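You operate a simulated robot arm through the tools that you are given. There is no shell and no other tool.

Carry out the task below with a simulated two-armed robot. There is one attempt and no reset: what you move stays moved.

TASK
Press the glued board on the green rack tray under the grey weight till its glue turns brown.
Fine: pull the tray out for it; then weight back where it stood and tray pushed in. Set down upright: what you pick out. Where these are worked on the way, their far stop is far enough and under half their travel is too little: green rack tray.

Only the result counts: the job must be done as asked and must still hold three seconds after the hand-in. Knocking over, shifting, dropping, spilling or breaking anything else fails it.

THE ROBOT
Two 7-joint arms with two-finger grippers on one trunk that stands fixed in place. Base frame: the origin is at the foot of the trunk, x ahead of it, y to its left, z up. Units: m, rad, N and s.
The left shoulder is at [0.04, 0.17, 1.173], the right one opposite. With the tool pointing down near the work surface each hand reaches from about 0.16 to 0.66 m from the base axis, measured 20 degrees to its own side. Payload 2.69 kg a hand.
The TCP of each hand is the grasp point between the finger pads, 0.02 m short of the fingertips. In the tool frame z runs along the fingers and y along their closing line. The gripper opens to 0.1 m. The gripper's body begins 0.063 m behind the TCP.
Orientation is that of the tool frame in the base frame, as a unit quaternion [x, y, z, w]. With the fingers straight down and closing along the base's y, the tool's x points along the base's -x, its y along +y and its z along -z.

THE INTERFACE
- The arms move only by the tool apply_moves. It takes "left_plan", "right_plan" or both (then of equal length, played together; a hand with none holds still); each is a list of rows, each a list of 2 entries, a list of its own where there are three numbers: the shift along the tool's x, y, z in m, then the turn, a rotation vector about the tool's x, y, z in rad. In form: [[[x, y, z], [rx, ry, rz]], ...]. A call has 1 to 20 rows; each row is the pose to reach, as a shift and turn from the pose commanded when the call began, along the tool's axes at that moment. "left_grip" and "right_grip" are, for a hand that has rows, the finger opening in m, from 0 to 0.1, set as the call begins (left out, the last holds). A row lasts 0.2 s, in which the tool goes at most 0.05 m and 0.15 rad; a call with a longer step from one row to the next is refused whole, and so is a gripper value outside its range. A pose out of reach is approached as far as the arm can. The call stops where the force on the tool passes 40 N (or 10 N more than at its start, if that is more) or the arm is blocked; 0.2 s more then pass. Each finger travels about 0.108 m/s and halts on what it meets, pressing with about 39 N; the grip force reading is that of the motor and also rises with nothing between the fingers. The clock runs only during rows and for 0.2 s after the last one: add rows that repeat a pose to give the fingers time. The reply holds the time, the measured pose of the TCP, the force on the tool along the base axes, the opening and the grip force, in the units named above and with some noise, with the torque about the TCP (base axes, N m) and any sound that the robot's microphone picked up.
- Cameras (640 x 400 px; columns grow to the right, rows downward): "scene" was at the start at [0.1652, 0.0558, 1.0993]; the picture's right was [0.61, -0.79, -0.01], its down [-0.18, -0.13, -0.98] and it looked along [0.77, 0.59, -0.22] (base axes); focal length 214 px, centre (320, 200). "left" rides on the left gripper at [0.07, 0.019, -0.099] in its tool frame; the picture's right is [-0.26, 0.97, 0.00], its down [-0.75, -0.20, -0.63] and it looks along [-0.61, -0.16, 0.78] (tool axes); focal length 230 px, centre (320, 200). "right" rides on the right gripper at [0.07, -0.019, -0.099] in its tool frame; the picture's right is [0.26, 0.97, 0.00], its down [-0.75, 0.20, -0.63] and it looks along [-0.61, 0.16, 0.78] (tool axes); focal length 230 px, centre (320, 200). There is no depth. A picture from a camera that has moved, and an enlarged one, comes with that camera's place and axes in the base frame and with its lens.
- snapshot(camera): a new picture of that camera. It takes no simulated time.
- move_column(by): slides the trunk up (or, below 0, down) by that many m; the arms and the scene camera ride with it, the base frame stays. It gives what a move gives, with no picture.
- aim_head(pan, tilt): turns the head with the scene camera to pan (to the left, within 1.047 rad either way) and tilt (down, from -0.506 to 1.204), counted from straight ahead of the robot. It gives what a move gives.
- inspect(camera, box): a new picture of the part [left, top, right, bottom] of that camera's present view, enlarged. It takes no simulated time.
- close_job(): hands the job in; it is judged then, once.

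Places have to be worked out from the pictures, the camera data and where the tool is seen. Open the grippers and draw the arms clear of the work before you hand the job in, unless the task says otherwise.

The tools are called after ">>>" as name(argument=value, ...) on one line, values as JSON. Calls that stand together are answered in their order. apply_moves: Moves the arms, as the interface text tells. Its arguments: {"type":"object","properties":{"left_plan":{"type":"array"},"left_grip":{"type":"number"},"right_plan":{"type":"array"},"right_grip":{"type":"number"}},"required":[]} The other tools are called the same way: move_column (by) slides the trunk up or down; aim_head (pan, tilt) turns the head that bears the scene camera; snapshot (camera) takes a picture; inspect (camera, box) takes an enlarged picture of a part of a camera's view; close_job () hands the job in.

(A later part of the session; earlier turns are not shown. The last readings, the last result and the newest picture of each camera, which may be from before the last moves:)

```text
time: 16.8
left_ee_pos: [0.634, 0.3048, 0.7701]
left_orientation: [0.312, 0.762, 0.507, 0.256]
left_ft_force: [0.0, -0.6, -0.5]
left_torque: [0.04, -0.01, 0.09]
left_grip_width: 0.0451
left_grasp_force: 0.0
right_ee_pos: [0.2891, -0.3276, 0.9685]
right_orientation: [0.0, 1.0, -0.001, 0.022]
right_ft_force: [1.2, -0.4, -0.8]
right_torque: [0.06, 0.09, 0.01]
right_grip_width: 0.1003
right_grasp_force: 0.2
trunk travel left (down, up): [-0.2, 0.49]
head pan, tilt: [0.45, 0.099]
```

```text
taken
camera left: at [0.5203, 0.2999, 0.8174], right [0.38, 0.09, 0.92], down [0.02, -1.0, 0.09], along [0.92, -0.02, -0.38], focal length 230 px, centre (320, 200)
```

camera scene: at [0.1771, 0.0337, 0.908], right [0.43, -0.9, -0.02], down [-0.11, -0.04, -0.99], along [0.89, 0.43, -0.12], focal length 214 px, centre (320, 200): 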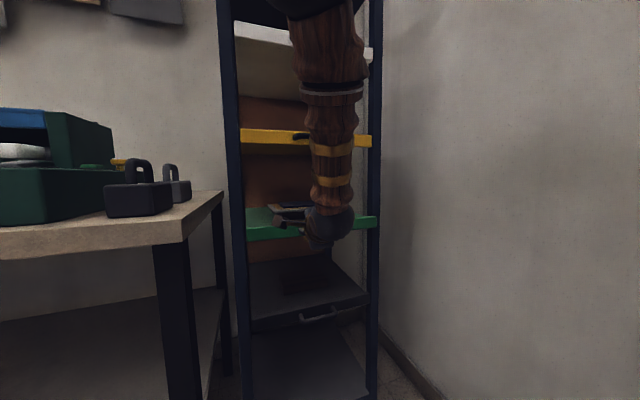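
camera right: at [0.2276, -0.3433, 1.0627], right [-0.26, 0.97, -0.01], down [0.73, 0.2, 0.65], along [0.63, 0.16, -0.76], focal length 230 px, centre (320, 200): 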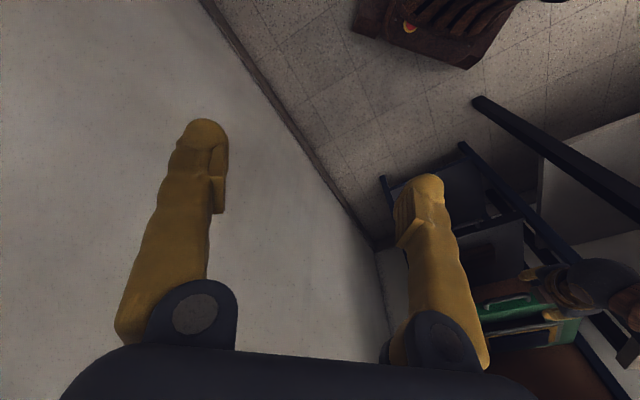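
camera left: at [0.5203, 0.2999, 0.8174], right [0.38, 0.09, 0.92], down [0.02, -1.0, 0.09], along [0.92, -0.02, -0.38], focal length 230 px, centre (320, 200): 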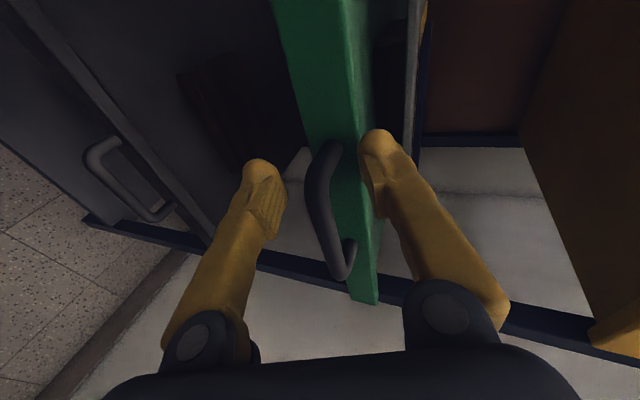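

The fingers are free of the bar. I back off along the tool axis while pitching the hand downward by about 0.6 rad.

>>> apply_moves(left_plan=[[[0, 0, -0.025], [0.06, 0, 0]], [[0, 0, -0.05], [0.15, 0, 0]], [[0, 0, -0.075], [0.28, 0, 0]], [[0, 0, -0.09], [0.42, 0, 0]], [[0, 0.005, -0.1], [0.54, 0, 0]], [[0, 0.01, -0.1], [0.6, 0, 0]], [[0, 0.01, -0.1], [0.6, 0, 0]]], left_grip=0.045)

>>> snapshot(camera="left")

>>> snapshot(camera="scene")

```text
time: 18.4
left_ee_pos: [0.5634, 0.2377, 0.815]
left_orientation: [0.386, 0.872, 0.26, 0.153]
left_ft_force: [0.1, 0.7, -0.2]
left_torque: [0.01, -0.03, -0.01]
left_grip_width: 0.0448
left_grasp_force: 0.0
right_ee_pos: [0.2872, -0.3263, 0.9708]
right_orientation: [0.0, 1.0, -0.001, 0.024]
right_ft_force: [-0.3, 0.7, 0.0]
right_torque: [-0.01, 0.05, 0.04]
right_grip_width: 0.1002
right_grasp_force: 0.0
trunk travel left (down, up): [-0.2, 0.49]
head pan, tilt: [0.45, 0.099]
```

```text
taken
camera left: at [0.4816, 0.2653, 0.9027], right [0.74, 0.35, 0.57], down [0.08, -0.89, 0.45], along [0.67, -0.29, -0.69], focal length 230 px, centre (320, 200)
```

left: 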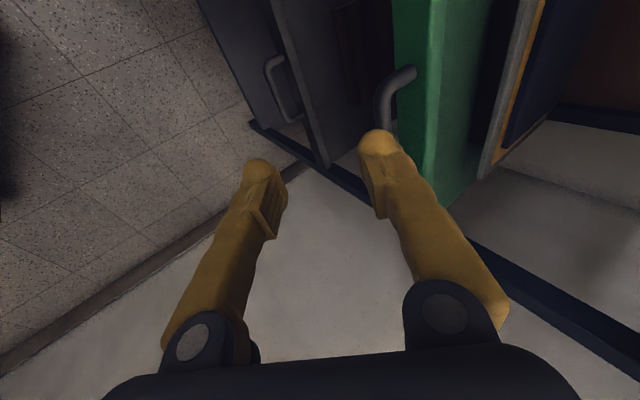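

```text
taken
camera scene: at [0.1709, 0.0393, 0.9092], right [0.43, -0.9, -0.01], down [-0.11, -0.04, -0.99], along [0.89, 0.43, -0.12], focal length 214 px, centre (320, 200)
```

scene: 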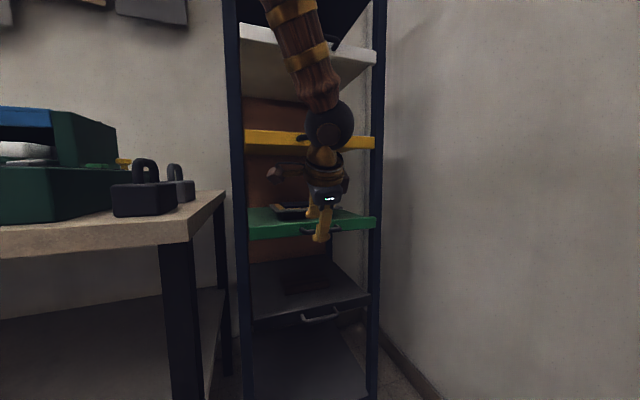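

The hand now points 55° down with its fingers closing in the plane across the bar. I check where the tray and bar are now.

>>> inspect(camera="scene", box=[240, 190, 400, 270])

>>> inspect(camera="left", box=[320, 0, 560, 200])

```text
4.00 times, centred on (320, 230) of scene
camera zoom: at [0.1709, 0.0393, 0.9092], right [0.43, -0.9, -0.01], down [-0.11, -0.04, -0.99], along [0.89, 0.43, -0.12], focal length 858 px, centre (320, 80)
```

zoom: 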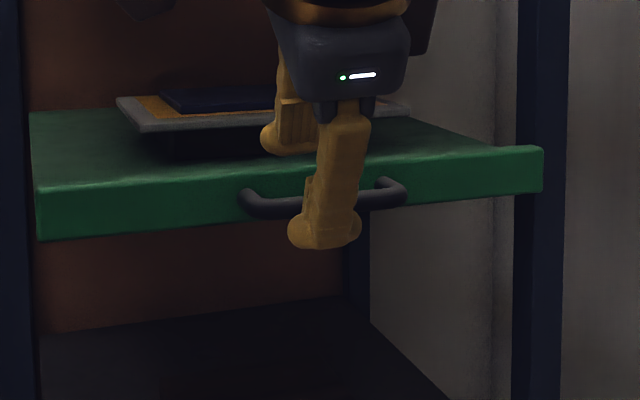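

```text
2.00 times, centred on (440, 100) of left
camera zoom: at [0.4816, 0.2653, 0.9027], right [0.74, 0.35, 0.57], down [0.08, -0.89, 0.45], along [0.67, -0.29, -0.69], focal length 460 px, centre (80, 400)
```

zoom: 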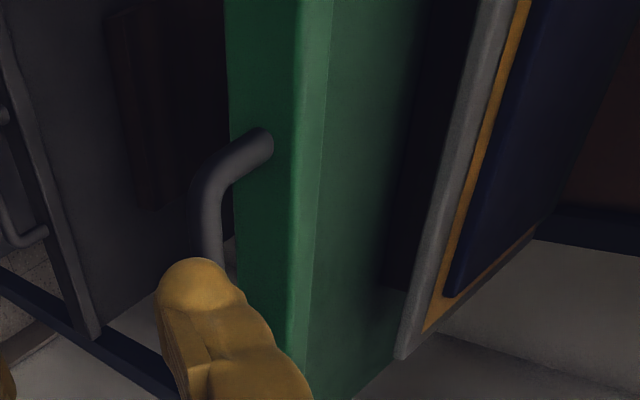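

The tray has come out by about 0.03 m; bar centre is now ≈(0.655, 0.269, 0.765). I line the hand up above the bar with fingers at 0.034 and stop short for a look.

>>> apply_moves(left_plan=[[[-0.011, 0.013, 0.0], [0, 0, 0]], [[-0.022, 0.026, 0.01], [0, 0, 0]], [[-0.033, 0.04, 0.025], [0, 0, 0]], [[-0.033, 0.04, 0.045], [0, 0, 0]], [[-0.033, 0.04, 0.05], [0, 0, 0]], [[-0.033, 0.04, 0.05], [0, 0, 0]]], left_grip=0.034)

>>> snapshot(camera="left")

>>> inspect(camera="scene", box=[240, 170, 400, 270])

```text
time: 19.8
left_ee_pos: [0.6315, 0.2521, 0.8002]
left_orientation: [0.386, 0.871, 0.26, 0.154]
left_ft_force: [-0.5, 0.5, 0.5]
left_torque: [-0.01, 0.01, -0.04]
left_grip_width: 0.034
left_grasp_force: 0.0
right_ee_pos: [0.2866, -0.3252, 0.9703]
right_orientation: [0.0, 1.0, -0.001, 0.026]
right_ft_force: [0.4, -0.7, -0.3]
right_torque: [-0.02, 0.0, -0.01]
right_grip_width: 0.1004
right_grasp_force: 0.0
trunk travel left (down, up): [-0.2, 0.49]
head pan, tilt: [0.45, 0.099]
```

```text
taken
camera left: at [0.5502, 0.2806, 0.887], right [0.74, 0.35, 0.57], down [0.08, -0.89, 0.45], along [0.67, -0.29, -0.69], focal length 230 px, centre (320, 200)
```

left: 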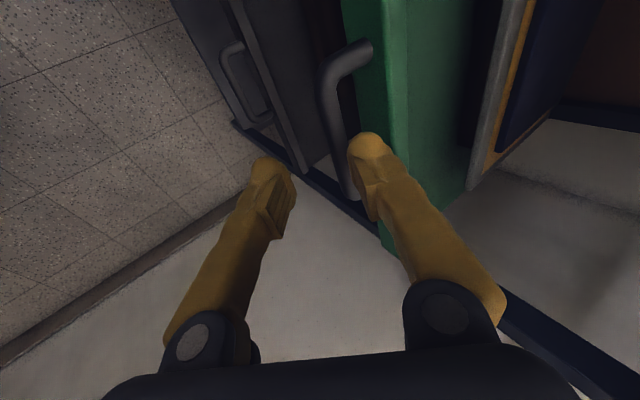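

```text
4.00 times, centred on (320, 220) of scene
camera zoom: at [0.1707, 0.0392, 0.9092], right [0.44, -0.9, -0.01], down [-0.11, -0.04, -0.99], along [0.89, 0.43, -0.11], focal length 858 px, centre (320, 120)
```

zoom: 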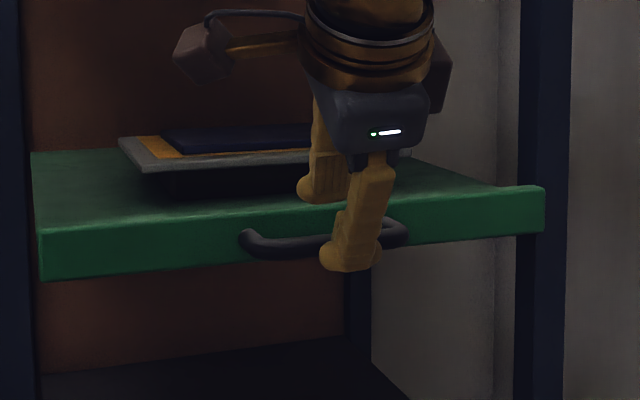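

Triangulated again, the bar centre is ≈(0.661, 0.277, 0.763), so I need ~0.01 m more inward and 0.046 m forward along the tool. Moving in; force will stop it if a finger meets the tray front.

>>> apply_moves(left_plan=[[[0.001, 0.006, 0.005], [0, 0, 0]], [[0.002, 0.01, 0.012], [0, 0, 0]], [[0.002, 0.01, 0.024], [0, 0, 0]], [[0.002, 0.01, 0.032], [0, 0, 0]], [[0.002, 0.01, 0.032], [0, 0, 0]]], left_grip=0.034)

>>> inspect(camera="left", box=[220, 30, 460, 230])

>>> inspect(camera="scene", box=[240, 170, 400, 270])

```text
time: 21.0
left_ee_pos: [0.6521, 0.2704, 0.7817]
left_orientation: [0.386, 0.871, 0.26, 0.154]
left_ft_force: [0.3, 0.2, 0.0]
left_torque: [0.01, -0.04, 0.02]
left_grip_width: 0.0342
left_grasp_force: 0.0
right_ee_pos: [0.2877, -0.3257, 0.9711]
right_orientation: [0.0, 1.0, -0.002, 0.025]
right_ft_force: [0.4, 0.1, -0.2]
right_torque: [0.0, 0.0, 0.0]
right_grip_width: 0.1
right_grasp_force: 0.1
trunk travel left (down, up): [-0.2, 0.49]
head pan, tilt: [0.45, 0.099]
```

```text
2.00 times, centred on (340, 130) of left
camera zoom: at [0.571, 0.2983, 0.8672], right [0.74, 0.35, 0.57], down [0.08, -0.89, 0.45], along [0.67, -0.29, -0.69], focal length 460 px, centre (280, 340)
```

zoom: 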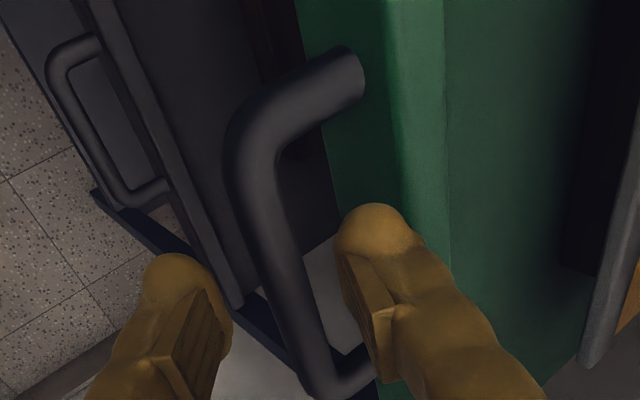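

```text
4.00 times, centred on (320, 220) of scene
camera zoom: at [0.1707, 0.0392, 0.9092], right [0.44, -0.9, -0.01], down [-0.11, -0.04, -0.99], along [0.89, 0.43, -0.11], focal length 858 px, centre (320, 120)
```

zoom: 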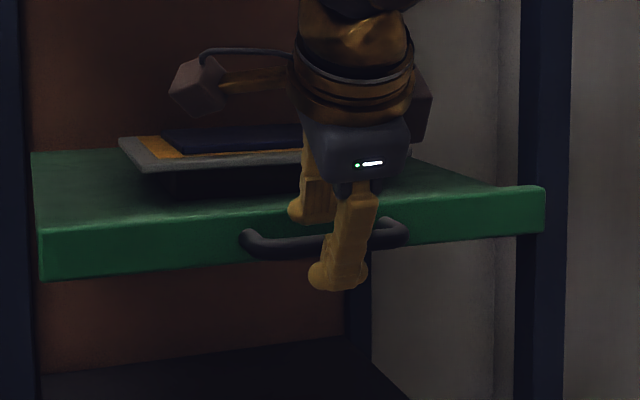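

The bar is centred between the fingers. I advance 0.015 m more along the tool and then close.

>>> apply_moves(left_plan=[[[0, 0, 0.006], [0, 0, 0]], [[0, 0, 0.012], [0, 0, 0]], [[0, 0, 0.016], [0, 0, 0]], [[0, 0, 0.016], [0, 0, 0]]], left_grip=0.034)

>>> apply_moves(left_plan=[[[0, 0, 0], [0, 0, 0]], [[0, 0, 0], [0, 0, 0]], [[0, 0, 0], [0, 0, 0]]], left_grip=0.0)

>>> inspect(camera="left", box=[220, 30, 460, 230])

```text
time: 22.0
left_ee_pos: [0.6591, 0.275, 0.766]
left_orientation: [0.385, 0.872, 0.259, 0.155]
left_ft_force: [0.2, -0.1, 0.2]
left_torque: [0.01, 0.0, -0.02]
left_grip_width: 0.034
left_grasp_force: 0.1
right_ee_pos: [0.2862, -0.3249, 0.97]
right_orientation: [0.0, 1.0, -0.002, 0.025]
right_ft_force: [0.1, 0.8, -0.1]
right_torque: [-0.02, 0.01, -0.02]
right_grip_width: 0.1
right_grasp_force: 0.0
trunk travel left (down, up): [-0.2, 0.49]
head pan, tilt: [0.45, 0.099]
```

```text
time: 22.8
left_ee_pos: [0.6603, 0.2736, 0.7671]
left_orientation: [0.386, 0.872, 0.26, 0.152]
left_ft_force: [-0.9, -0.5, -6.7]
left_torque: [-0.14, -0.14, 0.22]
left_grip_width: 0.0061
left_grasp_force: 34.7
right_ee_pos: [0.2856, -0.3262, 0.9709]
right_orientation: [0.0, 1.0, -0.002, 0.024]
right_ft_force: [0.2, -0.9, 1.1]
right_torque: [0.01, -0.02, 0.01]
right_grip_width: 0.1001
right_grasp_force: 0.0
trunk travel left (down, up): [-0.2, 0.49]
head pan, tilt: [0.45, 0.099]
```

```text
2.00 times, centred on (340, 130) of left
camera zoom: at [0.5784, 0.3032, 0.8534], right [0.74, 0.35, 0.57], down [0.08, -0.89, 0.45], along [0.67, -0.29, -0.69], focal length 460 px, centre (280, 340)
```

zoom: 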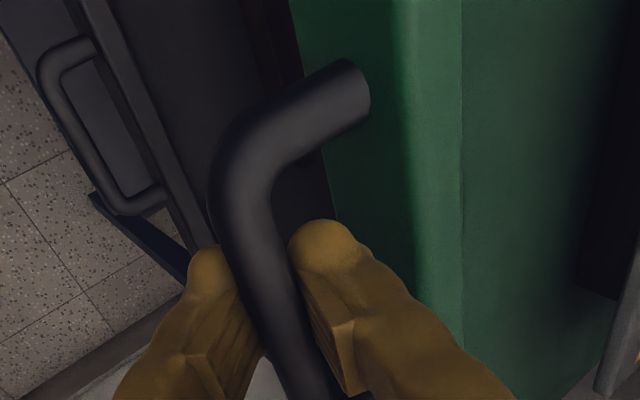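

Firm grip on the bar. I pull 0.1 m along the outward normal, watching the force.

>>> apply_moves(left_plan=[[[-0.0016, -0.0164, -0.0113], [0, 0, 0]], [[-0.0032, -0.0328, -0.0227], [0, 0, 0]], [[-0.0047, -0.0492, -0.034], [0, 0, 0]], [[-0.0063, -0.0656, -0.0453], [0, 0, 0]], [[-0.0079, -0.0821, -0.0567], [0, 0, 0]], [[-0.0079, -0.0821, -0.0567], [0, 0, 0]]], left_grip=0.0)

>>> inspect(camera="left", box=[220, 30, 460, 230])

>>> snapshot(camera="scene")

```text
time: 24.2
left_ee_pos: [0.5864, 0.2247, 0.7574]
left_orientation: [0.357, 0.891, 0.24, 0.147]
left_ft_force: [13.8, -12.6, -11.6]
left_torque: [0.32, 0.26, -0.27]
left_grip_width: 0.006
left_grasp_force: 29.8
right_ee_pos: [0.2868, -0.3269, 0.9684]
right_orientation: [0.0, 1.0, -0.001, 0.023]
right_ft_force: [-0.7, 0.1, -1.1]
right_torque: [-0.02, -0.02, 0.0]
right_grip_width: 0.1
right_grasp_force: 0.0
trunk travel left (down, up): [-0.2, 0.49]
head pan, tilt: [0.45, 0.099]
```

```text
2.00 times, centred on (340, 130) of left
camera zoom: at [0.506, 0.2535, 0.8433], right [0.73, 0.43, 0.54], down [0.14, -0.86, 0.49], along [0.67, -0.28, -0.69], focal length 460 px, centre (280, 340)
```

zoom: 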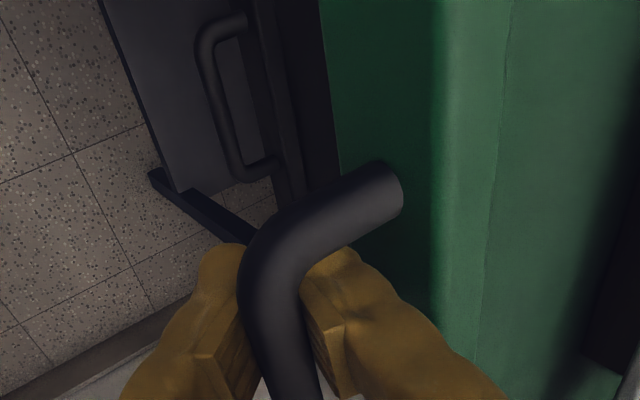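

```text
taken
camera scene: at [0.1725, 0.0385, 0.9087], right [0.43, -0.9, -0.01], down [-0.11, -0.04, -0.99], along [0.89, 0.43, -0.12], focal length 214 px, centre (320, 200)
```

scene: 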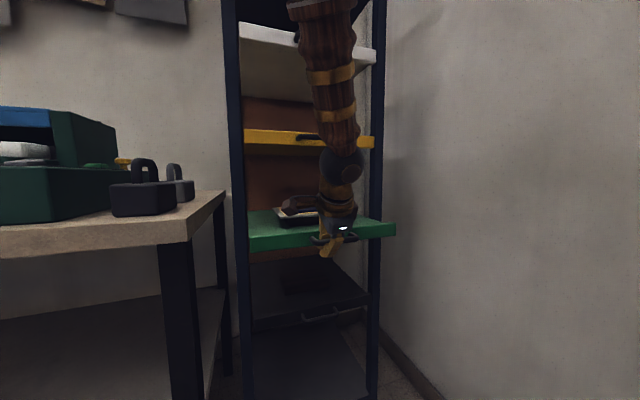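

The tray is coming (≈0.11 m out) but the hand drifts left against its command. I look up at the elbow to see whether the arm is limited or touching something.

>>> aim_head(pan=0.5, tilt=-0.5)

>>> snapshot(camera="scene")

>>> snapshot(camera="right")

```text
time: 25.2
left_ee_pos: [0.5879, 0.2258, 0.7569]
left_orientation: [0.357, 0.892, 0.236, 0.146]
left_ft_force: [-1.7, -0.8, -48.2]
left_torque: [0.64, 0.1, -0.2]
left_grip_width: 0.006
left_grasp_force: 30.0
right_ee_pos: [0.2898, -0.3252, 0.969]
right_orientation: [0.0, 1.0, -0.003, 0.024]
right_ft_force: [-0.2, -0.4, 0.3]
right_torque: [0.01, 0.0, 0.01]
right_grip_width: 0.1002
right_grasp_force: 0.0
trunk travel left (down, up): [-0.2, 0.49]
head pan, tilt: [0.499, -0.499]
```

```text
taken
camera scene: at [0.1507, 0.0323, 0.9578], right [0.48, -0.88, -0.01], down [0.4, 0.23, -0.89], along [0.78, 0.42, 0.46], focal length 214 px, centre (320, 200)
```

scene: 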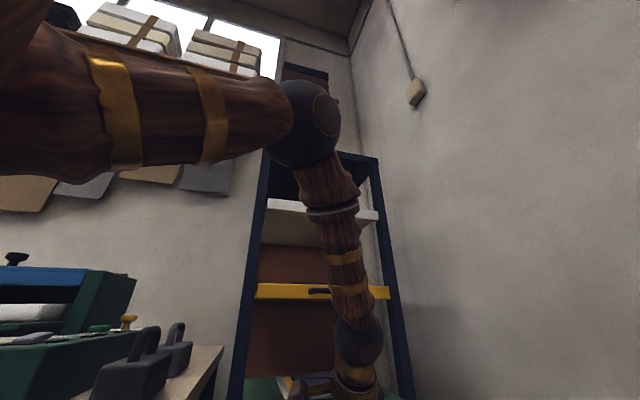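

```text
taken
camera right: at [0.2139, -0.3423, 1.0652], right [-0.26, 0.97, -0.02], down [0.72, 0.2, 0.66], along [0.64, 0.16, -0.75], focal length 230 px, centre (320, 200)
```

right: 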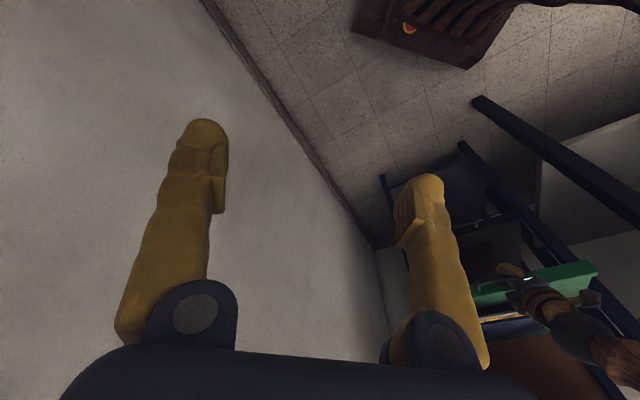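

No contact anywhere; it looks like the wrist is near a limit with this slanted pose. The tray is out far enough that a steeper hand clears the yellow handle, so I open slightly and pitch the hand further down around the bar.

>>> apply_moves(left_plan=[[[0, 0, 0], [0, 0, 0]], [[0, 0, 0], [0, 0, 0]]], left_grip=0.036)

>>> aim_head(pan=0.45, tilt=0.2)

>>> snapshot(camera="scene")

>>> snapshot(camera="left")

```text
time: 25.8
left_ee_pos: [0.5895, 0.2269, 0.7654]
left_orientation: [0.355, 0.89, 0.241, 0.154]
left_ft_force: [-0.1, 0.1, -0.1]
left_torque: [0.01, 0.01, 0.02]
left_grip_width: 0.0359
left_grasp_force: 0.0
right_ee_pos: [0.2859, -0.3266, 0.9706]
right_orientation: [0.001, 1.0, -0.002, 0.026]
right_ft_force: [0.4, 0.1, -0.1]
right_torque: [-0.01, -0.01, 0.03]
right_grip_width: 0.0999
right_grasp_force: 0.1
trunk travel left (down, up): [-0.2, 0.49]
head pan, tilt: [0.499, -0.499]
```

```text
time: 26.9
left_ee_pos: [0.59, 0.2237, 0.7675]
left_orientation: [0.354, 0.89, 0.242, 0.156]
left_ft_force: [0.4, 0.3, 0.2]
left_torque: [-0.04, 0.0, -0.01]
left_grip_width: 0.0359
left_grasp_force: 0.1
right_ee_pos: [0.2864, -0.3257, 0.9706]
right_orientation: [0.0, 1.0, -0.002, 0.024]
right_ft_force: [-0.2, -0.1, -1.2]
right_torque: [0.03, 0.03, 0.0]
right_grip_width: 0.1001
right_grasp_force: 0.0
trunk travel left (down, up): [-0.2, 0.49]
head pan, tilt: [0.45, 0.201]
```

```text
taken
camera scene: at [0.1716, 0.0397, 0.8999], right [0.44, -0.9, -0.01], down [-0.2, -0.09, -0.98], along [0.88, 0.43, -0.21], focal length 214 px, centre (320, 200)
```

scene: 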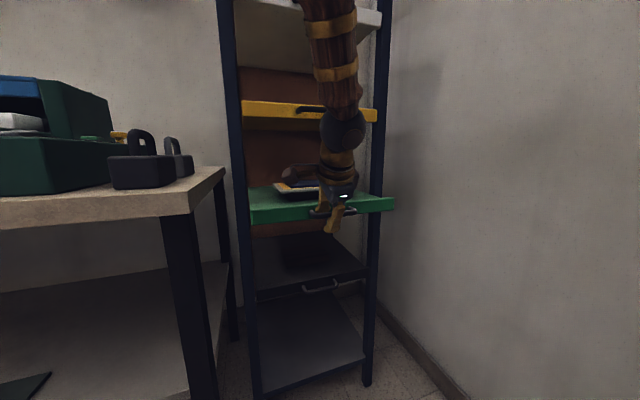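

```text
taken
camera left: at [0.5072, 0.2543, 0.8528], right [0.72, 0.43, 0.55], down [0.13, -0.86, 0.5], along [0.68, -0.28, -0.67], focal length 230 px, centre (320, 200)
```

left: 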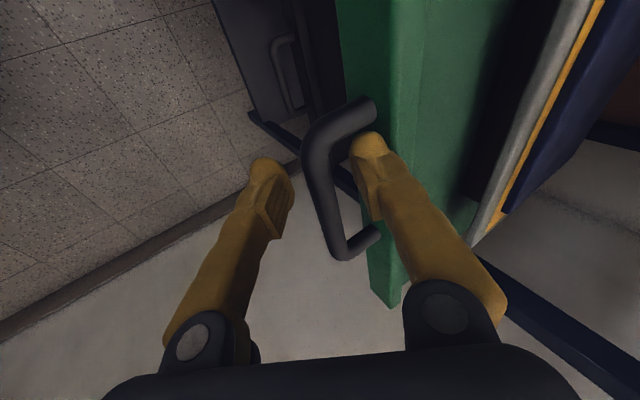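

The bar still sits between the open fingers at the TCP. I pitch the hand 0.4 rad further down in place.

>>> apply_moves(left_plan=[[[0, 0, 0], [0.1, 0, 0]], [[0, 0, 0], [0.2, 0, 0]], [[0, 0, 0], [0.3, 0, 0]], [[0, 0, 0], [0.4, 0, 0]], [[0, 0, 0], [0.4, 0, 0]]], left_grip=0.036)

>>> snapshot(camera="left")

>>> inspect(camera="scene", box=[220, 80, 420, 240])

```text
time: 28.1
left_ee_pos: [0.5903, 0.202, 0.7669]
left_orientation: [0.409, 0.906, 0.081, 0.075]
left_ft_force: [-0.3, 0.3, -0.7]
left_torque: [-0.01, 0.01, -0.03]
left_grip_width: 0.0359
left_grasp_force: 0.0
right_ee_pos: [0.287, -0.3259, 0.9704]
right_orientation: [0.0, 1.0, -0.002, 0.024]
right_ft_force: [0.0, 0.4, 0.1]
right_torque: [-0.04, 0.01, 0.03]
right_grip_width: 0.0998
right_grasp_force: 0.0
trunk travel left (down, up): [-0.2, 0.49]
head pan, tilt: [0.45, 0.201]
```

```text
taken
camera left: at [0.5373, 0.257, 0.8626], right [0.87, 0.43, 0.22], down [0.22, -0.75, 0.62], along [0.44, -0.5, -0.75], focal length 230 px, centre (320, 200)
```

left: 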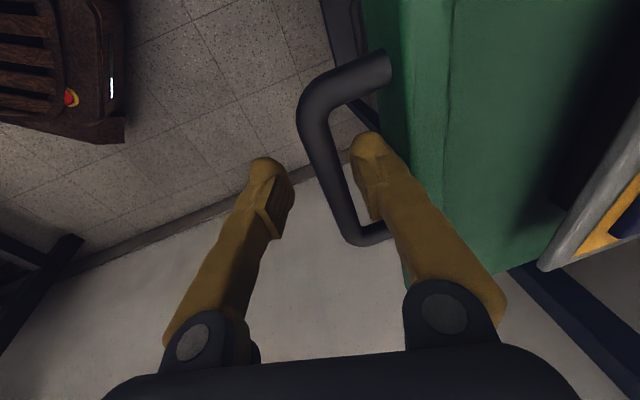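

```text
2.50 times, centred on (320, 160) of scene
camera zoom: at [0.1716, 0.0398, 0.8998], right [0.44, -0.9, -0.01], down [-0.2, -0.09, -0.98], along [0.88, 0.43, -0.21], focal length 536 px, centre (320, 300)
```

zoom: 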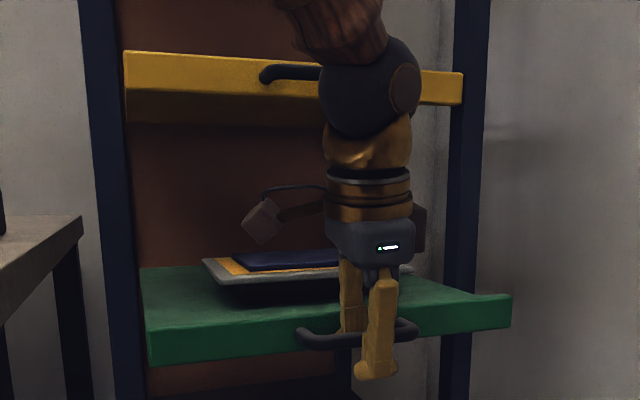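

Now 77° down, bar between the fingers. I close and pull another 0.1 m.

>>> apply_moves(left_plan=[[[0, 0, 0], [0, 0, 0]], [[0, 0, 0], [0, 0, 0]], [[0, 0, 0], [0, 0, 0]]], left_grip=0.0)

>>> apply_moves(left_plan=[[[-0.0016, -0.0195, -0.004], [0, 0, 0]], [[-0.0032, -0.039, -0.0081], [0, 0, 0]], [[-0.0047, -0.0586, -0.0121], [0, 0, 0]], [[-0.0063, -0.0781, -0.0162], [0, 0, 0]], [[-0.0079, -0.0976, -0.0202], [0, 0, 0]], [[-0.0079, -0.0976, -0.0202], [0, 0, 0]]], left_grip=0.0)

>>> snapshot(camera="left")

>>> snapshot(camera="scene")

```text
time: 28.9
left_ee_pos: [0.5877, 0.2002, 0.7667]
left_orientation: [0.409, 0.906, 0.082, 0.074]
left_ft_force: [-0.4, -1.7, -2.0]
left_torque: [-0.28, -0.26, 0.94]
left_grip_width: 0.0069
left_grasp_force: 34.8
right_ee_pos: [0.2865, -0.325, 0.9702]
right_orientation: [-0.001, 1.0, -0.003, 0.024]
right_ft_force: [-0.1, 0.3, -0.1]
right_torque: [0.0, 0.01, 0.0]
right_grip_width: 0.1001
right_grasp_force: 0.2
trunk travel left (down, up): [-0.2, 0.49]
head pan, tilt: [0.45, 0.201]
```

```text
time: 30.2
left_ee_pos: [0.5171, 0.1296, 0.7662]
left_orientation: [0.41, 0.906, 0.081, 0.074]
left_ft_force: [4.3, -8.4, -13.4]
left_torque: [-0.33, -0.43, 0.71]
left_grip_width: 0.0066
left_grasp_force: 35.1
right_ee_pos: [0.2874, -0.326, 0.9685]
right_orientation: [0.0, 1.0, -0.002, 0.025]
right_ft_force: [-0.6, 0.1, 0.2]
right_torque: [-0.01, 0.03, 0.0]
right_grip_width: 0.1001
right_grasp_force: 0.0
trunk travel left (down, up): [-0.2, 0.49]
head pan, tilt: [0.45, 0.201]
```

```text
taken
camera left: at [0.4658, 0.1853, 0.862], right [0.87, 0.43, 0.22], down [0.22, -0.75, 0.62], along [0.43, -0.5, -0.75], focal length 230 px, centre (320, 200)
```

left: 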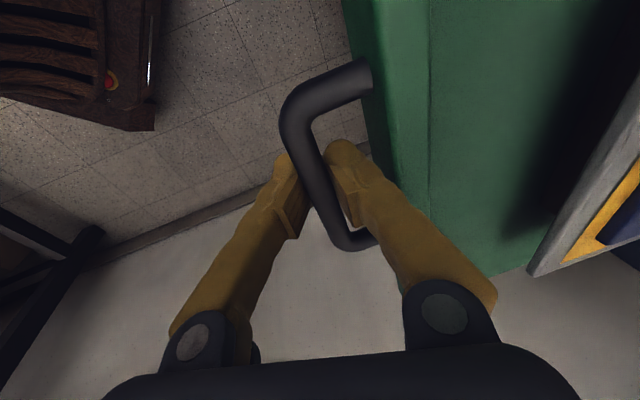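

```text
taken
camera scene: at [0.1726, 0.0393, 0.8995], right [0.43, -0.9, -0.01], down [-0.2, -0.09, -0.98], along [0.88, 0.43, -0.22], focal length 214 px, centre (320, 200)
```

scene: 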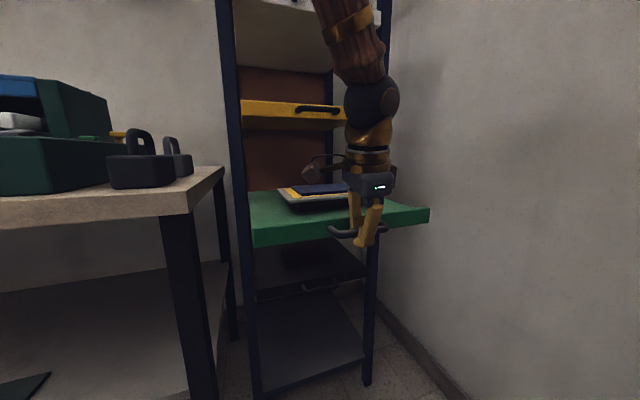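

That pull ran clean along exactly 45° (tray ≈0.21 m out). I continue until the stop is felt, in small steps.

>>> apply_moves(left_plan=[[[-0.0008, -0.0117, -0.0024], [0, 0, 0]], [[-0.0016, -0.0234, -0.0048], [0, 0, 0]], [[-0.0024, -0.0351, -0.0073], [0, 0, 0]], [[-0.0032, -0.0468, -0.0097], [0, 0, 0]], [[-0.004, -0.0586, -0.0121], [0, 0, 0]], [[-0.0048, -0.0703, -0.0145], [0, 0, 0]], [[-0.0056, -0.082, -0.017], [0, 0, 0]], [[-0.0064, -0.0937, -0.0194], [0, 0, 0]]], left_grip=0.0)

>>> snapshot(camera="left")

>>> snapshot(camera="scene")

```text
time: 32.0
left_ee_pos: [0.455, 0.0789, 0.7715]
left_orientation: [0.404, 0.906, 0.092, 0.084]
left_ft_force: [52.8, 29.1, -42.1]
left_torque: [0.0, 0.08, 0.51]
left_grip_width: 0.0133
left_grasp_force: 40.1
right_ee_pos: [0.2779, -0.3253, 0.9729]
right_orientation: [0.001, 1.0, -0.003, 0.031]
right_ft_force: [0.0, 0.9, -0.9]
right_torque: [0.02, 0.03, 0.02]
right_grip_width: 0.1002
right_grasp_force: 0.1
trunk travel left (down, up): [-0.2, 0.49]
head pan, tilt: [0.45, 0.201]
stopped in row 8 (left hand): the force on the tool passed its limit at 48 N (the readings are from after the stop); the commanded pose is now the measured one
```

```text
taken
camera left: at [0.3998, 0.1326, 0.8677], right [0.86, 0.44, 0.25], down [0.21, -0.76, 0.62], along [0.46, -0.48, -0.74], focal length 230 px, centre (320, 200)
```

left: 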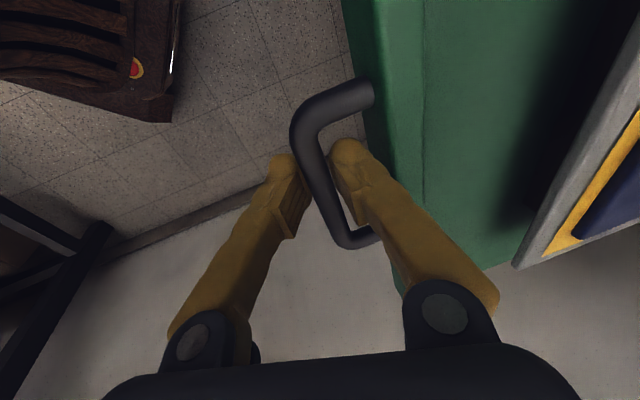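

```text
taken
camera scene: at [0.178, 0.0415, 0.8978], right [0.43, -0.9, -0.01], down [-0.2, -0.09, -0.97], along [0.88, 0.43, -0.22], focal length 214 px, centre (320, 200)
```

scene: 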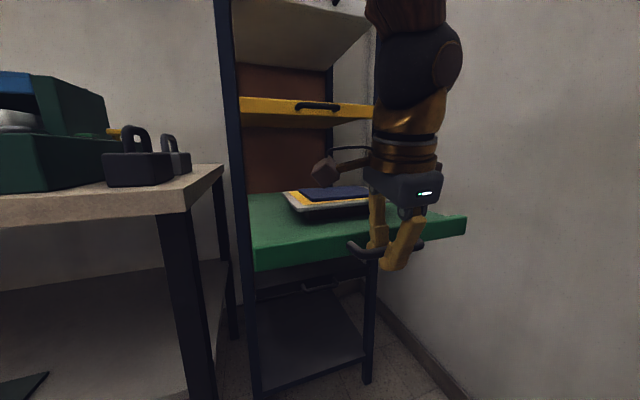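

The tray hit its far stop (about 0.30 m out). I open the fingers and lift the hand off the bar.

>>> apply_moves(left_plan=[[[0, 0, 0], [0, 0, 0]], [[0, 0, 0], [0, 0, 0]]], left_grip=0.036)

>>> snapshot(camera="left")

```text
time: 32.6
left_ee_pos: [0.446, 0.0721, 0.7762]
left_orientation: [0.406, 0.906, 0.09, 0.084]
left_ft_force: [1.1, 0.3, 0.1]
left_torque: [0.01, 0.03, -0.01]
left_grip_width: 0.0362
left_grasp_force: 0.0
right_ee_pos: [0.2714, -0.3259, 0.9748]
right_orientation: [0.0, 0.999, -0.002, 0.033]
right_ft_force: [0.2, 0.2, -0.1]
right_torque: [0.01, -0.01, -0.04]
right_grip_width: 0.1001
right_grasp_force: 0.2
trunk travel left (down, up): [-0.2, 0.49]
head pan, tilt: [0.45, 0.201]
```

```text
taken
camera left: at [0.3916, 0.1269, 0.8709], right [0.87, 0.44, 0.24], down [0.21, -0.75, 0.62], along [0.46, -0.49, -0.74], focal length 230 px, centre (320, 200)
```

left: 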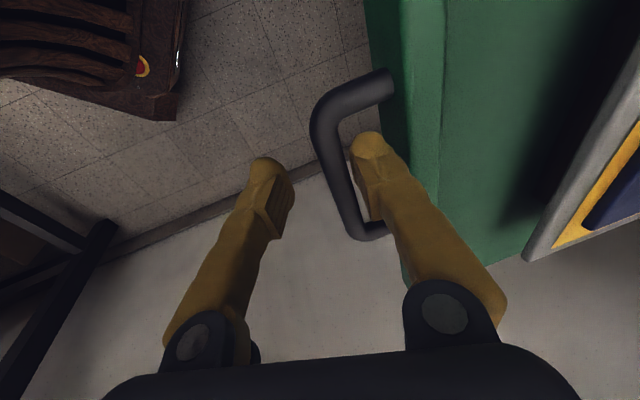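

Free of force. I withdraw upward along the tool axis, then raise the trunk 0.1 m.

>>> apply_moves(left_plan=[[[0, 0, -0.03], [0, 0, 0]], [[0, 0, -0.06], [0, 0, 0]], [[0, 0, -0.1], [0, 0, 0]], [[0, 0, -0.14], [0, 0, 0]], [[0, 0, -0.16], [0, 0, 0]], [[0, 0, -0.16], [0, 0, 0]]], left_grip=0.036)

>>> move_column(by=0.1)

>>> aim_head(pan=0.5, tilt=0.4)

>>> snapshot(camera="scene")

>>> snapshot(camera="left")

```text
time: 34.0
left_ee_pos: [0.4126, 0.0583, 0.9323]
left_orientation: [0.406, 0.905, 0.09, 0.084]
left_ft_force: [-0.8, 0.5, -0.3]
left_torque: [0.04, 0.02, -0.02]
left_grip_width: 0.0361
left_grasp_force: 0.1
right_ee_pos: [0.2704, -0.3266, 0.9738]
right_orientation: [0.0, 0.999, -0.003, 0.033]
right_ft_force: [-0.9, 0.4, -0.6]
right_torque: [-0.01, -0.01, 0.0]
right_grip_width: 0.1002
right_grasp_force: 0.0
trunk travel left (down, up): [-0.2, 0.49]
head pan, tilt: [0.45, 0.201]
```

```text
time: 35.3
left_ee_pos: [0.4115, 0.0579, 1.0307]
left_orientation: [0.406, 0.905, 0.09, 0.084]
left_ft_force: [0.1, 0.8, 0.0]
left_torque: [0.01, 0.03, 0.01]
left_grip_width: 0.0357
left_grasp_force: 0.1
right_ee_pos: [0.2715, -0.3265, 1.0737]
right_orientation: [0.0, 0.999, -0.002, 0.033]
right_ft_force: [1.4, -0.1, 0.0]
right_torque: [0.03, -0.01, 0.03]
right_grip_width: 0.1002
right_grasp_force: 0.2
trunk travel left (down, up): [-0.3, 0.39]
head pan, tilt: [0.45, 0.201]
```

```text
time: 36.0
left_ee_pos: [0.4117, 0.0585, 1.0313]
left_orientation: [0.407, 0.905, 0.09, 0.084]
left_ft_force: [0.0, -0.1, -0.1]
left_torque: [0.02, 0.01, 0.01]
left_grip_width: 0.0361
left_grasp_force: 0.1
right_ee_pos: [0.2719, -0.3264, 1.0743]
right_orientation: [0.0, 0.999, -0.002, 0.033]
right_ft_force: [-0.4, -0.5, 0.2]
right_torque: [-0.03, 0.0, 0.01]
right_grip_width: 0.0997
right_grasp_force: 0.0
trunk travel left (down, up): [-0.3, 0.39]
head pan, tilt: [0.499, 0.4]
```

```text
taken
camera scene: at [0.1703, 0.0434, 0.9814], right [0.48, -0.88, -0.01], down [-0.36, -0.19, -0.92], along [0.8, 0.44, -0.4], focal length 214 px, centre (320, 200)
```

scene: 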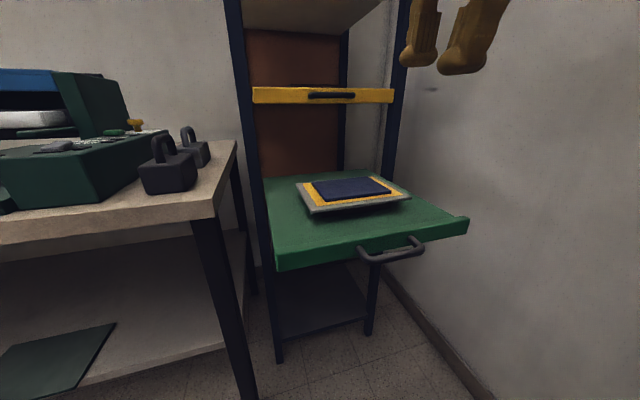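

```text
taken
camera left: at [0.3569, 0.1131, 1.1262], right [0.87, 0.44, 0.24], down [0.2, -0.75, 0.62], along [0.46, -0.49, -0.74], focal length 230 px, centre (320, 200)
```

left: 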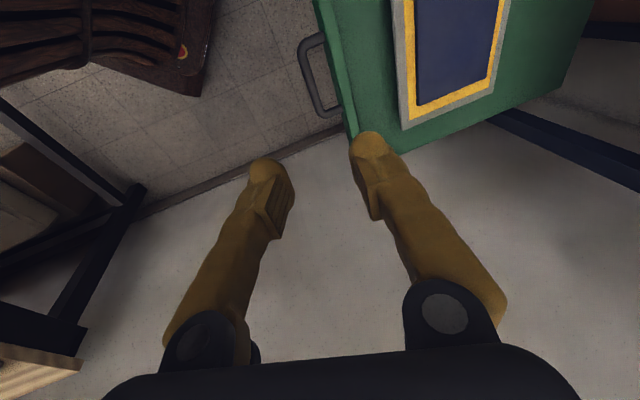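

The tray is fully out with the board in the open; its glue is yellow. I measure the board and weight in enlarged views.

>>> inspect(camera="scene", box=[250, 150, 480, 280])

>>> inspect(camera="scene", box=[120, 110, 250, 230])

```text
2.78 times, centred on (365, 215) of scene
camera zoom: at [0.1703, 0.0434, 0.9814], right [0.48, -0.88, -0.01], down [-0.36, -0.19, -0.92], along [0.8, 0.44, -0.4], focal length 597 px, centre (195, 158)
```

zoom: 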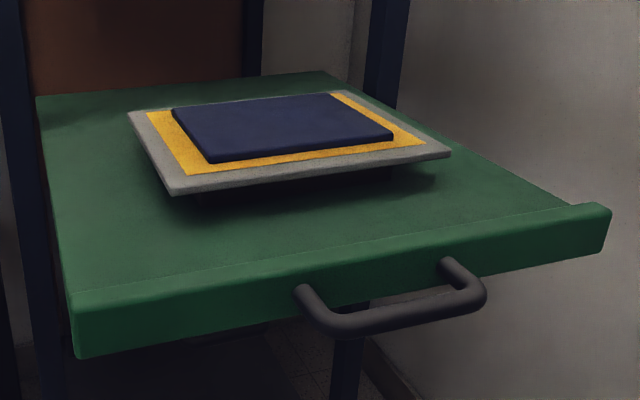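

```text
3.33 times, centred on (185, 170) of scene
camera zoom: at [0.1703, 0.0434, 0.9814], right [0.48, -0.88, -0.01], down [-0.36, -0.19, -0.92], along [0.8, 0.44, -0.4], focal length 715 px, centre (770, 300)
```

zoom: 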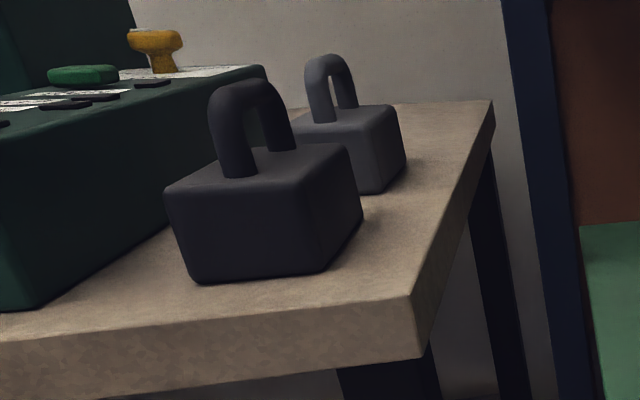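

Board centre is ≈(0.595, 0.203), top ≈0.82. Next I swing the left hand over to behind the grey weight, turning it 92° about its axis so the fingers will close across the handle arch.

>>> apply_moves(left_plan=[[[0.0278, 0.0241, -0.0011], [-0.0153, -0.0016, -0.1465]], [[0.0556, 0.0482, -0.0022], [-0.0305, -0.0031, -0.2929]], [[0.0835, 0.0723, -0.0033], [-0.0458, -0.0047, -0.4394]], [[0.1113, 0.0964, -0.0044], [-0.0611, -0.0063, -0.5858]], [[0.1391, 0.1205, -0.0055], [-0.0764, -0.0079, -0.7323]], [[0.1669, 0.1445, -0.0067], [-0.0916, -0.0094, -0.8787]], [[0.1947, 0.1686, -0.0078], [-0.1069, -0.011, -1.0252]], [[0.2225, 0.1927, -0.0089], [-0.1222, -0.0126, -1.1716]], [[0.2504, 0.2168, -0.01], [-0.1375, -0.0142, -1.3181]], [[0.2782, 0.2409, -0.0111], [-0.1527, -0.0157, -1.4645]], [[0.306, 0.265, -0.0122], [-0.168, -0.0173, -1.611]], [[0.306, 0.265, -0.0122], [-0.168, -0.0173, -1.611]]], left_grip=0.06)

>>> snapshot(camera="left")

>>> snapshot(camera="scene")

```text
time: 38.6
left_ee_pos: [0.4011, 0.4595, 1.0701]
left_orientation: [-0.376, 0.912, 0.072, 0.147]
left_ft_force: [0.4, 0.4, 0.0]
left_torque: [-0.01, -0.03, 0.02]
left_grip_width: 0.06
left_grasp_force: 0.1
right_ee_pos: [0.2719, -0.3268, 1.0744]
right_orientation: [0.0, 0.999, -0.002, 0.033]
right_ft_force: [0.5, 1.1, -1.0]
right_torque: [0.0, 0.0, 0.02]
right_grip_width: 0.1
right_grasp_force: 0.0
trunk travel left (down, up): [-0.3, 0.39]
head pan, tilt: [0.499, 0.4]
```

```text
taken
camera left: at [0.3194, 0.4019, 1.1415], right [-0.51, 0.85, 0.1], down [0.51, 0.21, 0.83], along [0.69, 0.48, -0.54], focal length 230 px, centre (320, 200)
```

left: 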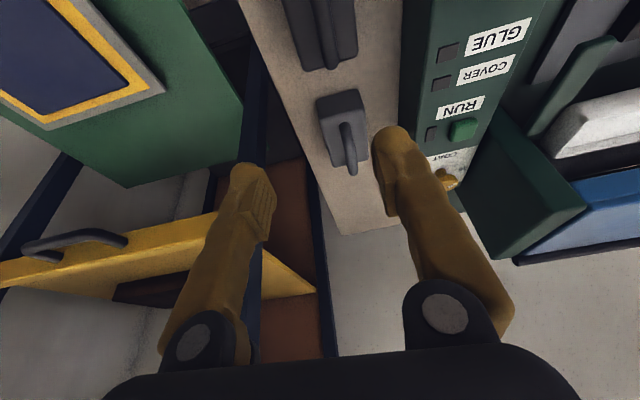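

```text
taken
camera scene: at [0.1703, 0.0434, 0.9814], right [0.48, -0.88, -0.01], down [-0.36, -0.19, -0.92], along [0.8, 0.44, -0.4], focal length 214 px, centre (320, 200)
```

scene: 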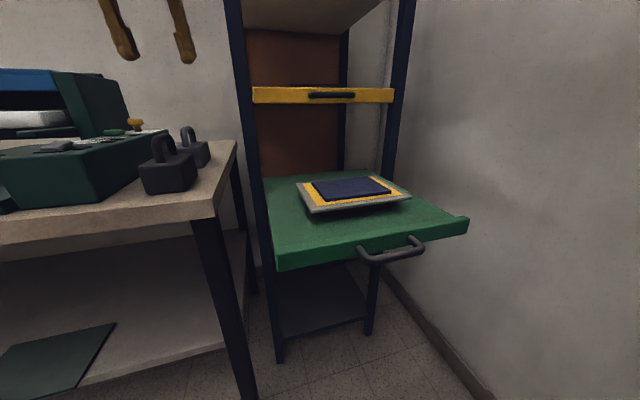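

The grey weight is between the fingers in view. I enlarge it to measure the arch exactly.

>>> inspect(camera="left", box=[260, 60, 440, 220])

```text
2.50 times, centred on (350, 140) of left
camera zoom: at [0.3194, 0.4019, 1.1415], right [-0.51, 0.85, 0.1], down [0.51, 0.21, 0.83], along [0.69, 0.48, -0.54], focal length 575 px, centre (245, 350)
```

zoom: 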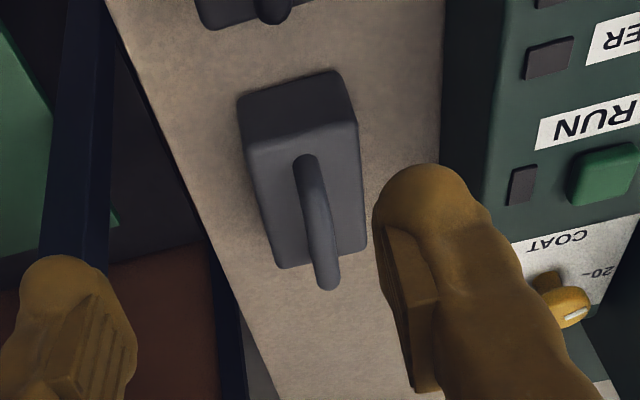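

Arch centre is ≈(0.487, 0.575), bar top ≈0.939. I move to 0.06 m short of the grasp along the tilted tool axis.

>>> apply_moves(left_plan=[[[-0.03, 0.006, 0.02], [0, 0, 0]], [[-0.06, 0.012, 0.05], [0, 0, 0]], [[-0.08, 0.018, 0.085], [0, 0, 0]], [[-0.0883, 0.018, 0.11], [0, 0, 0]], [[-0.0883, 0.018, 0.1223], [0, 0, 0]], [[-0.0883, 0.018, 0.1223], [0, 0, 0]]], left_grip=0.05)

>>> snapshot(camera="left")

>>> inspect(camera="scene", box=[120, 70, 250, 210])

```text
time: 40.0
left_ee_pos: [0.4754, 0.5631, 0.9938]
left_orientation: [-0.376, 0.91, 0.066, 0.161]
left_ft_force: [0.0, 0.4, -0.5]
left_torque: [0.01, 0.01, 0.04]
left_grip_width: 0.0502
left_grasp_force: 0.1
right_ee_pos: [0.273, -0.327, 1.0741]
right_orientation: [0.0, 0.999, -0.003, 0.033]
right_ft_force: [0.1, -0.5, -0.5]
right_torque: [-0.02, 0.02, -0.03]
right_grip_width: 0.1001
right_grasp_force: 0.1
trunk travel left (down, up): [-0.3, 0.39]
head pan, tilt: [0.499, 0.4]
```

```text
taken
camera left: at [0.3923, 0.5037, 1.0645], right [-0.51, 0.85, 0.09], down [0.49, 0.21, 0.85], along [0.71, 0.48, -0.52], focal length 230 px, centre (320, 200)
```

left: 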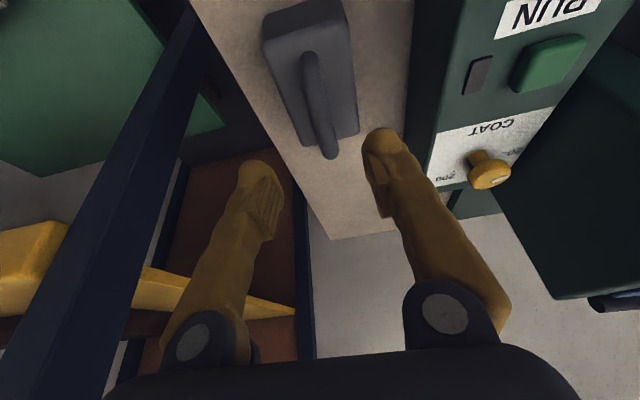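

```text
2.86 times, centred on (185, 140) of scene
camera zoom: at [0.1702, 0.0435, 0.9814], right [0.48, -0.88, -0.01], down [-0.36, -0.19, -0.92], along [0.8, 0.44, -0.4], focal length 613 px, centre (706, 371)
```

zoom: 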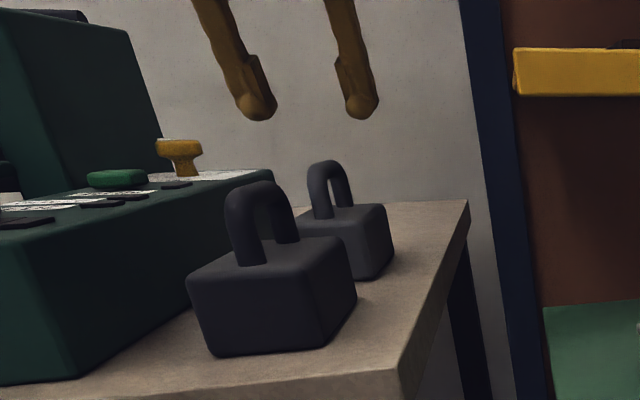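

Aligned above the arch; I enlarge to check the remaining offset before going down.

>>> inspect(camera="left", box=[230, 0, 410, 200])

```text
2.00 times, centred on (320, 100) of left
camera zoom: at [0.3923, 0.5037, 1.0645], right [-0.51, 0.85, 0.09], down [0.49, 0.21, 0.85], along [0.71, 0.48, -0.52], focal length 460 px, centre (320, 400)
```

zoom: 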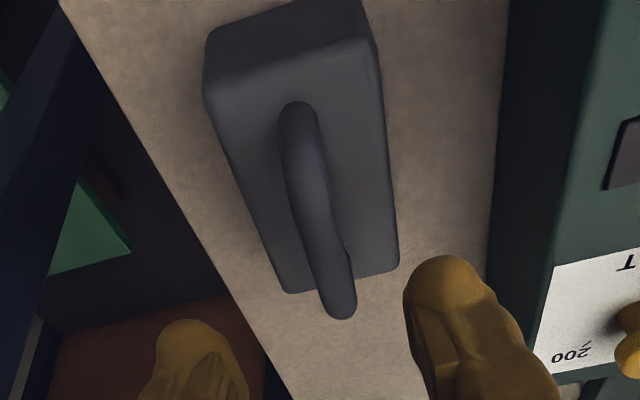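

Everything agrees: arch centre (0.4866, 0.5763). I descend along the tool to put the pads on the arch bar.

>>> apply_moves(left_plan=[[[0.004, 0.001, 0.02], [0, 0, 0]], [[0.007, 0.0015, 0.04], [0, 0, 0]], [[0.007, 0.0015, 0.055], [0, 0, 0]], [[0.007, 0.0015, 0.065], [0, 0, 0]], [[0.007, 0.0015, 0.0685], [0, 0, 0]], [[0.007, 0.0015, 0.0685], [0, 0, 0]]], left_grip=0.05)

>>> snapshot(camera="left")

>>> inspect(camera="scene", box=[120, 70, 250, 210])

```text
time: 41.4
left_ee_pos: [0.4856, 0.5749, 0.9271]
left_orientation: [-0.377, 0.91, 0.065, 0.159]
left_ft_force: [-0.4, 0.1, 0.6]
left_torque: [-0.02, 0.03, 0.01]
left_grip_width: 0.0499
left_grasp_force: 0.0
right_ee_pos: [0.2719, -0.3261, 1.0736]
right_orientation: [0.0, 0.999, -0.002, 0.034]
right_ft_force: [0.0, -0.2, -0.2]
right_torque: [0.02, 0.01, 0.04]
right_grip_width: 0.0996
right_grasp_force: 0.0
trunk travel left (down, up): [-0.3, 0.39]
head pan, tilt: [0.499, 0.4]
```

```text
taken
camera left: at [0.402, 0.5169, 0.9971], right [-0.51, 0.85, 0.09], down [0.49, 0.21, 0.85], along [0.71, 0.48, -0.52], focal length 230 px, centre (320, 200)
```

left: 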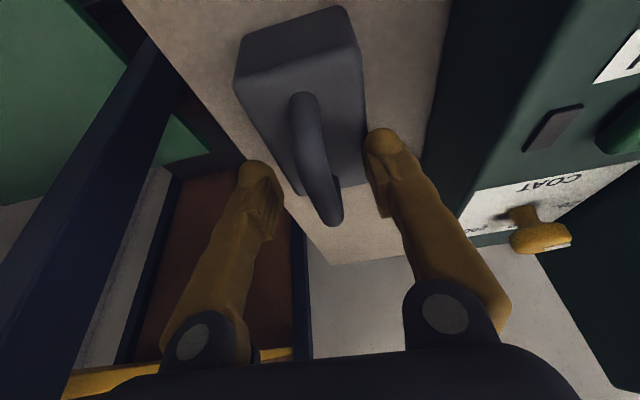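

```text
2.86 times, centred on (185, 140) of scene
camera zoom: at [0.1703, 0.0435, 0.9813], right [0.48, -0.88, -0.01], down [-0.36, -0.19, -0.92], along [0.8, 0.44, -0.4], focal length 613 px, centre (706, 371)
```

zoom: 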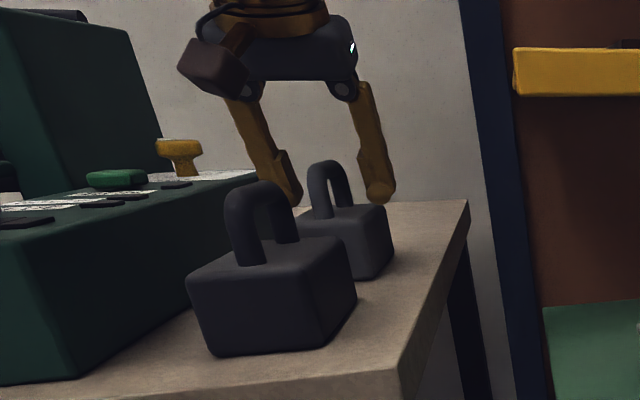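

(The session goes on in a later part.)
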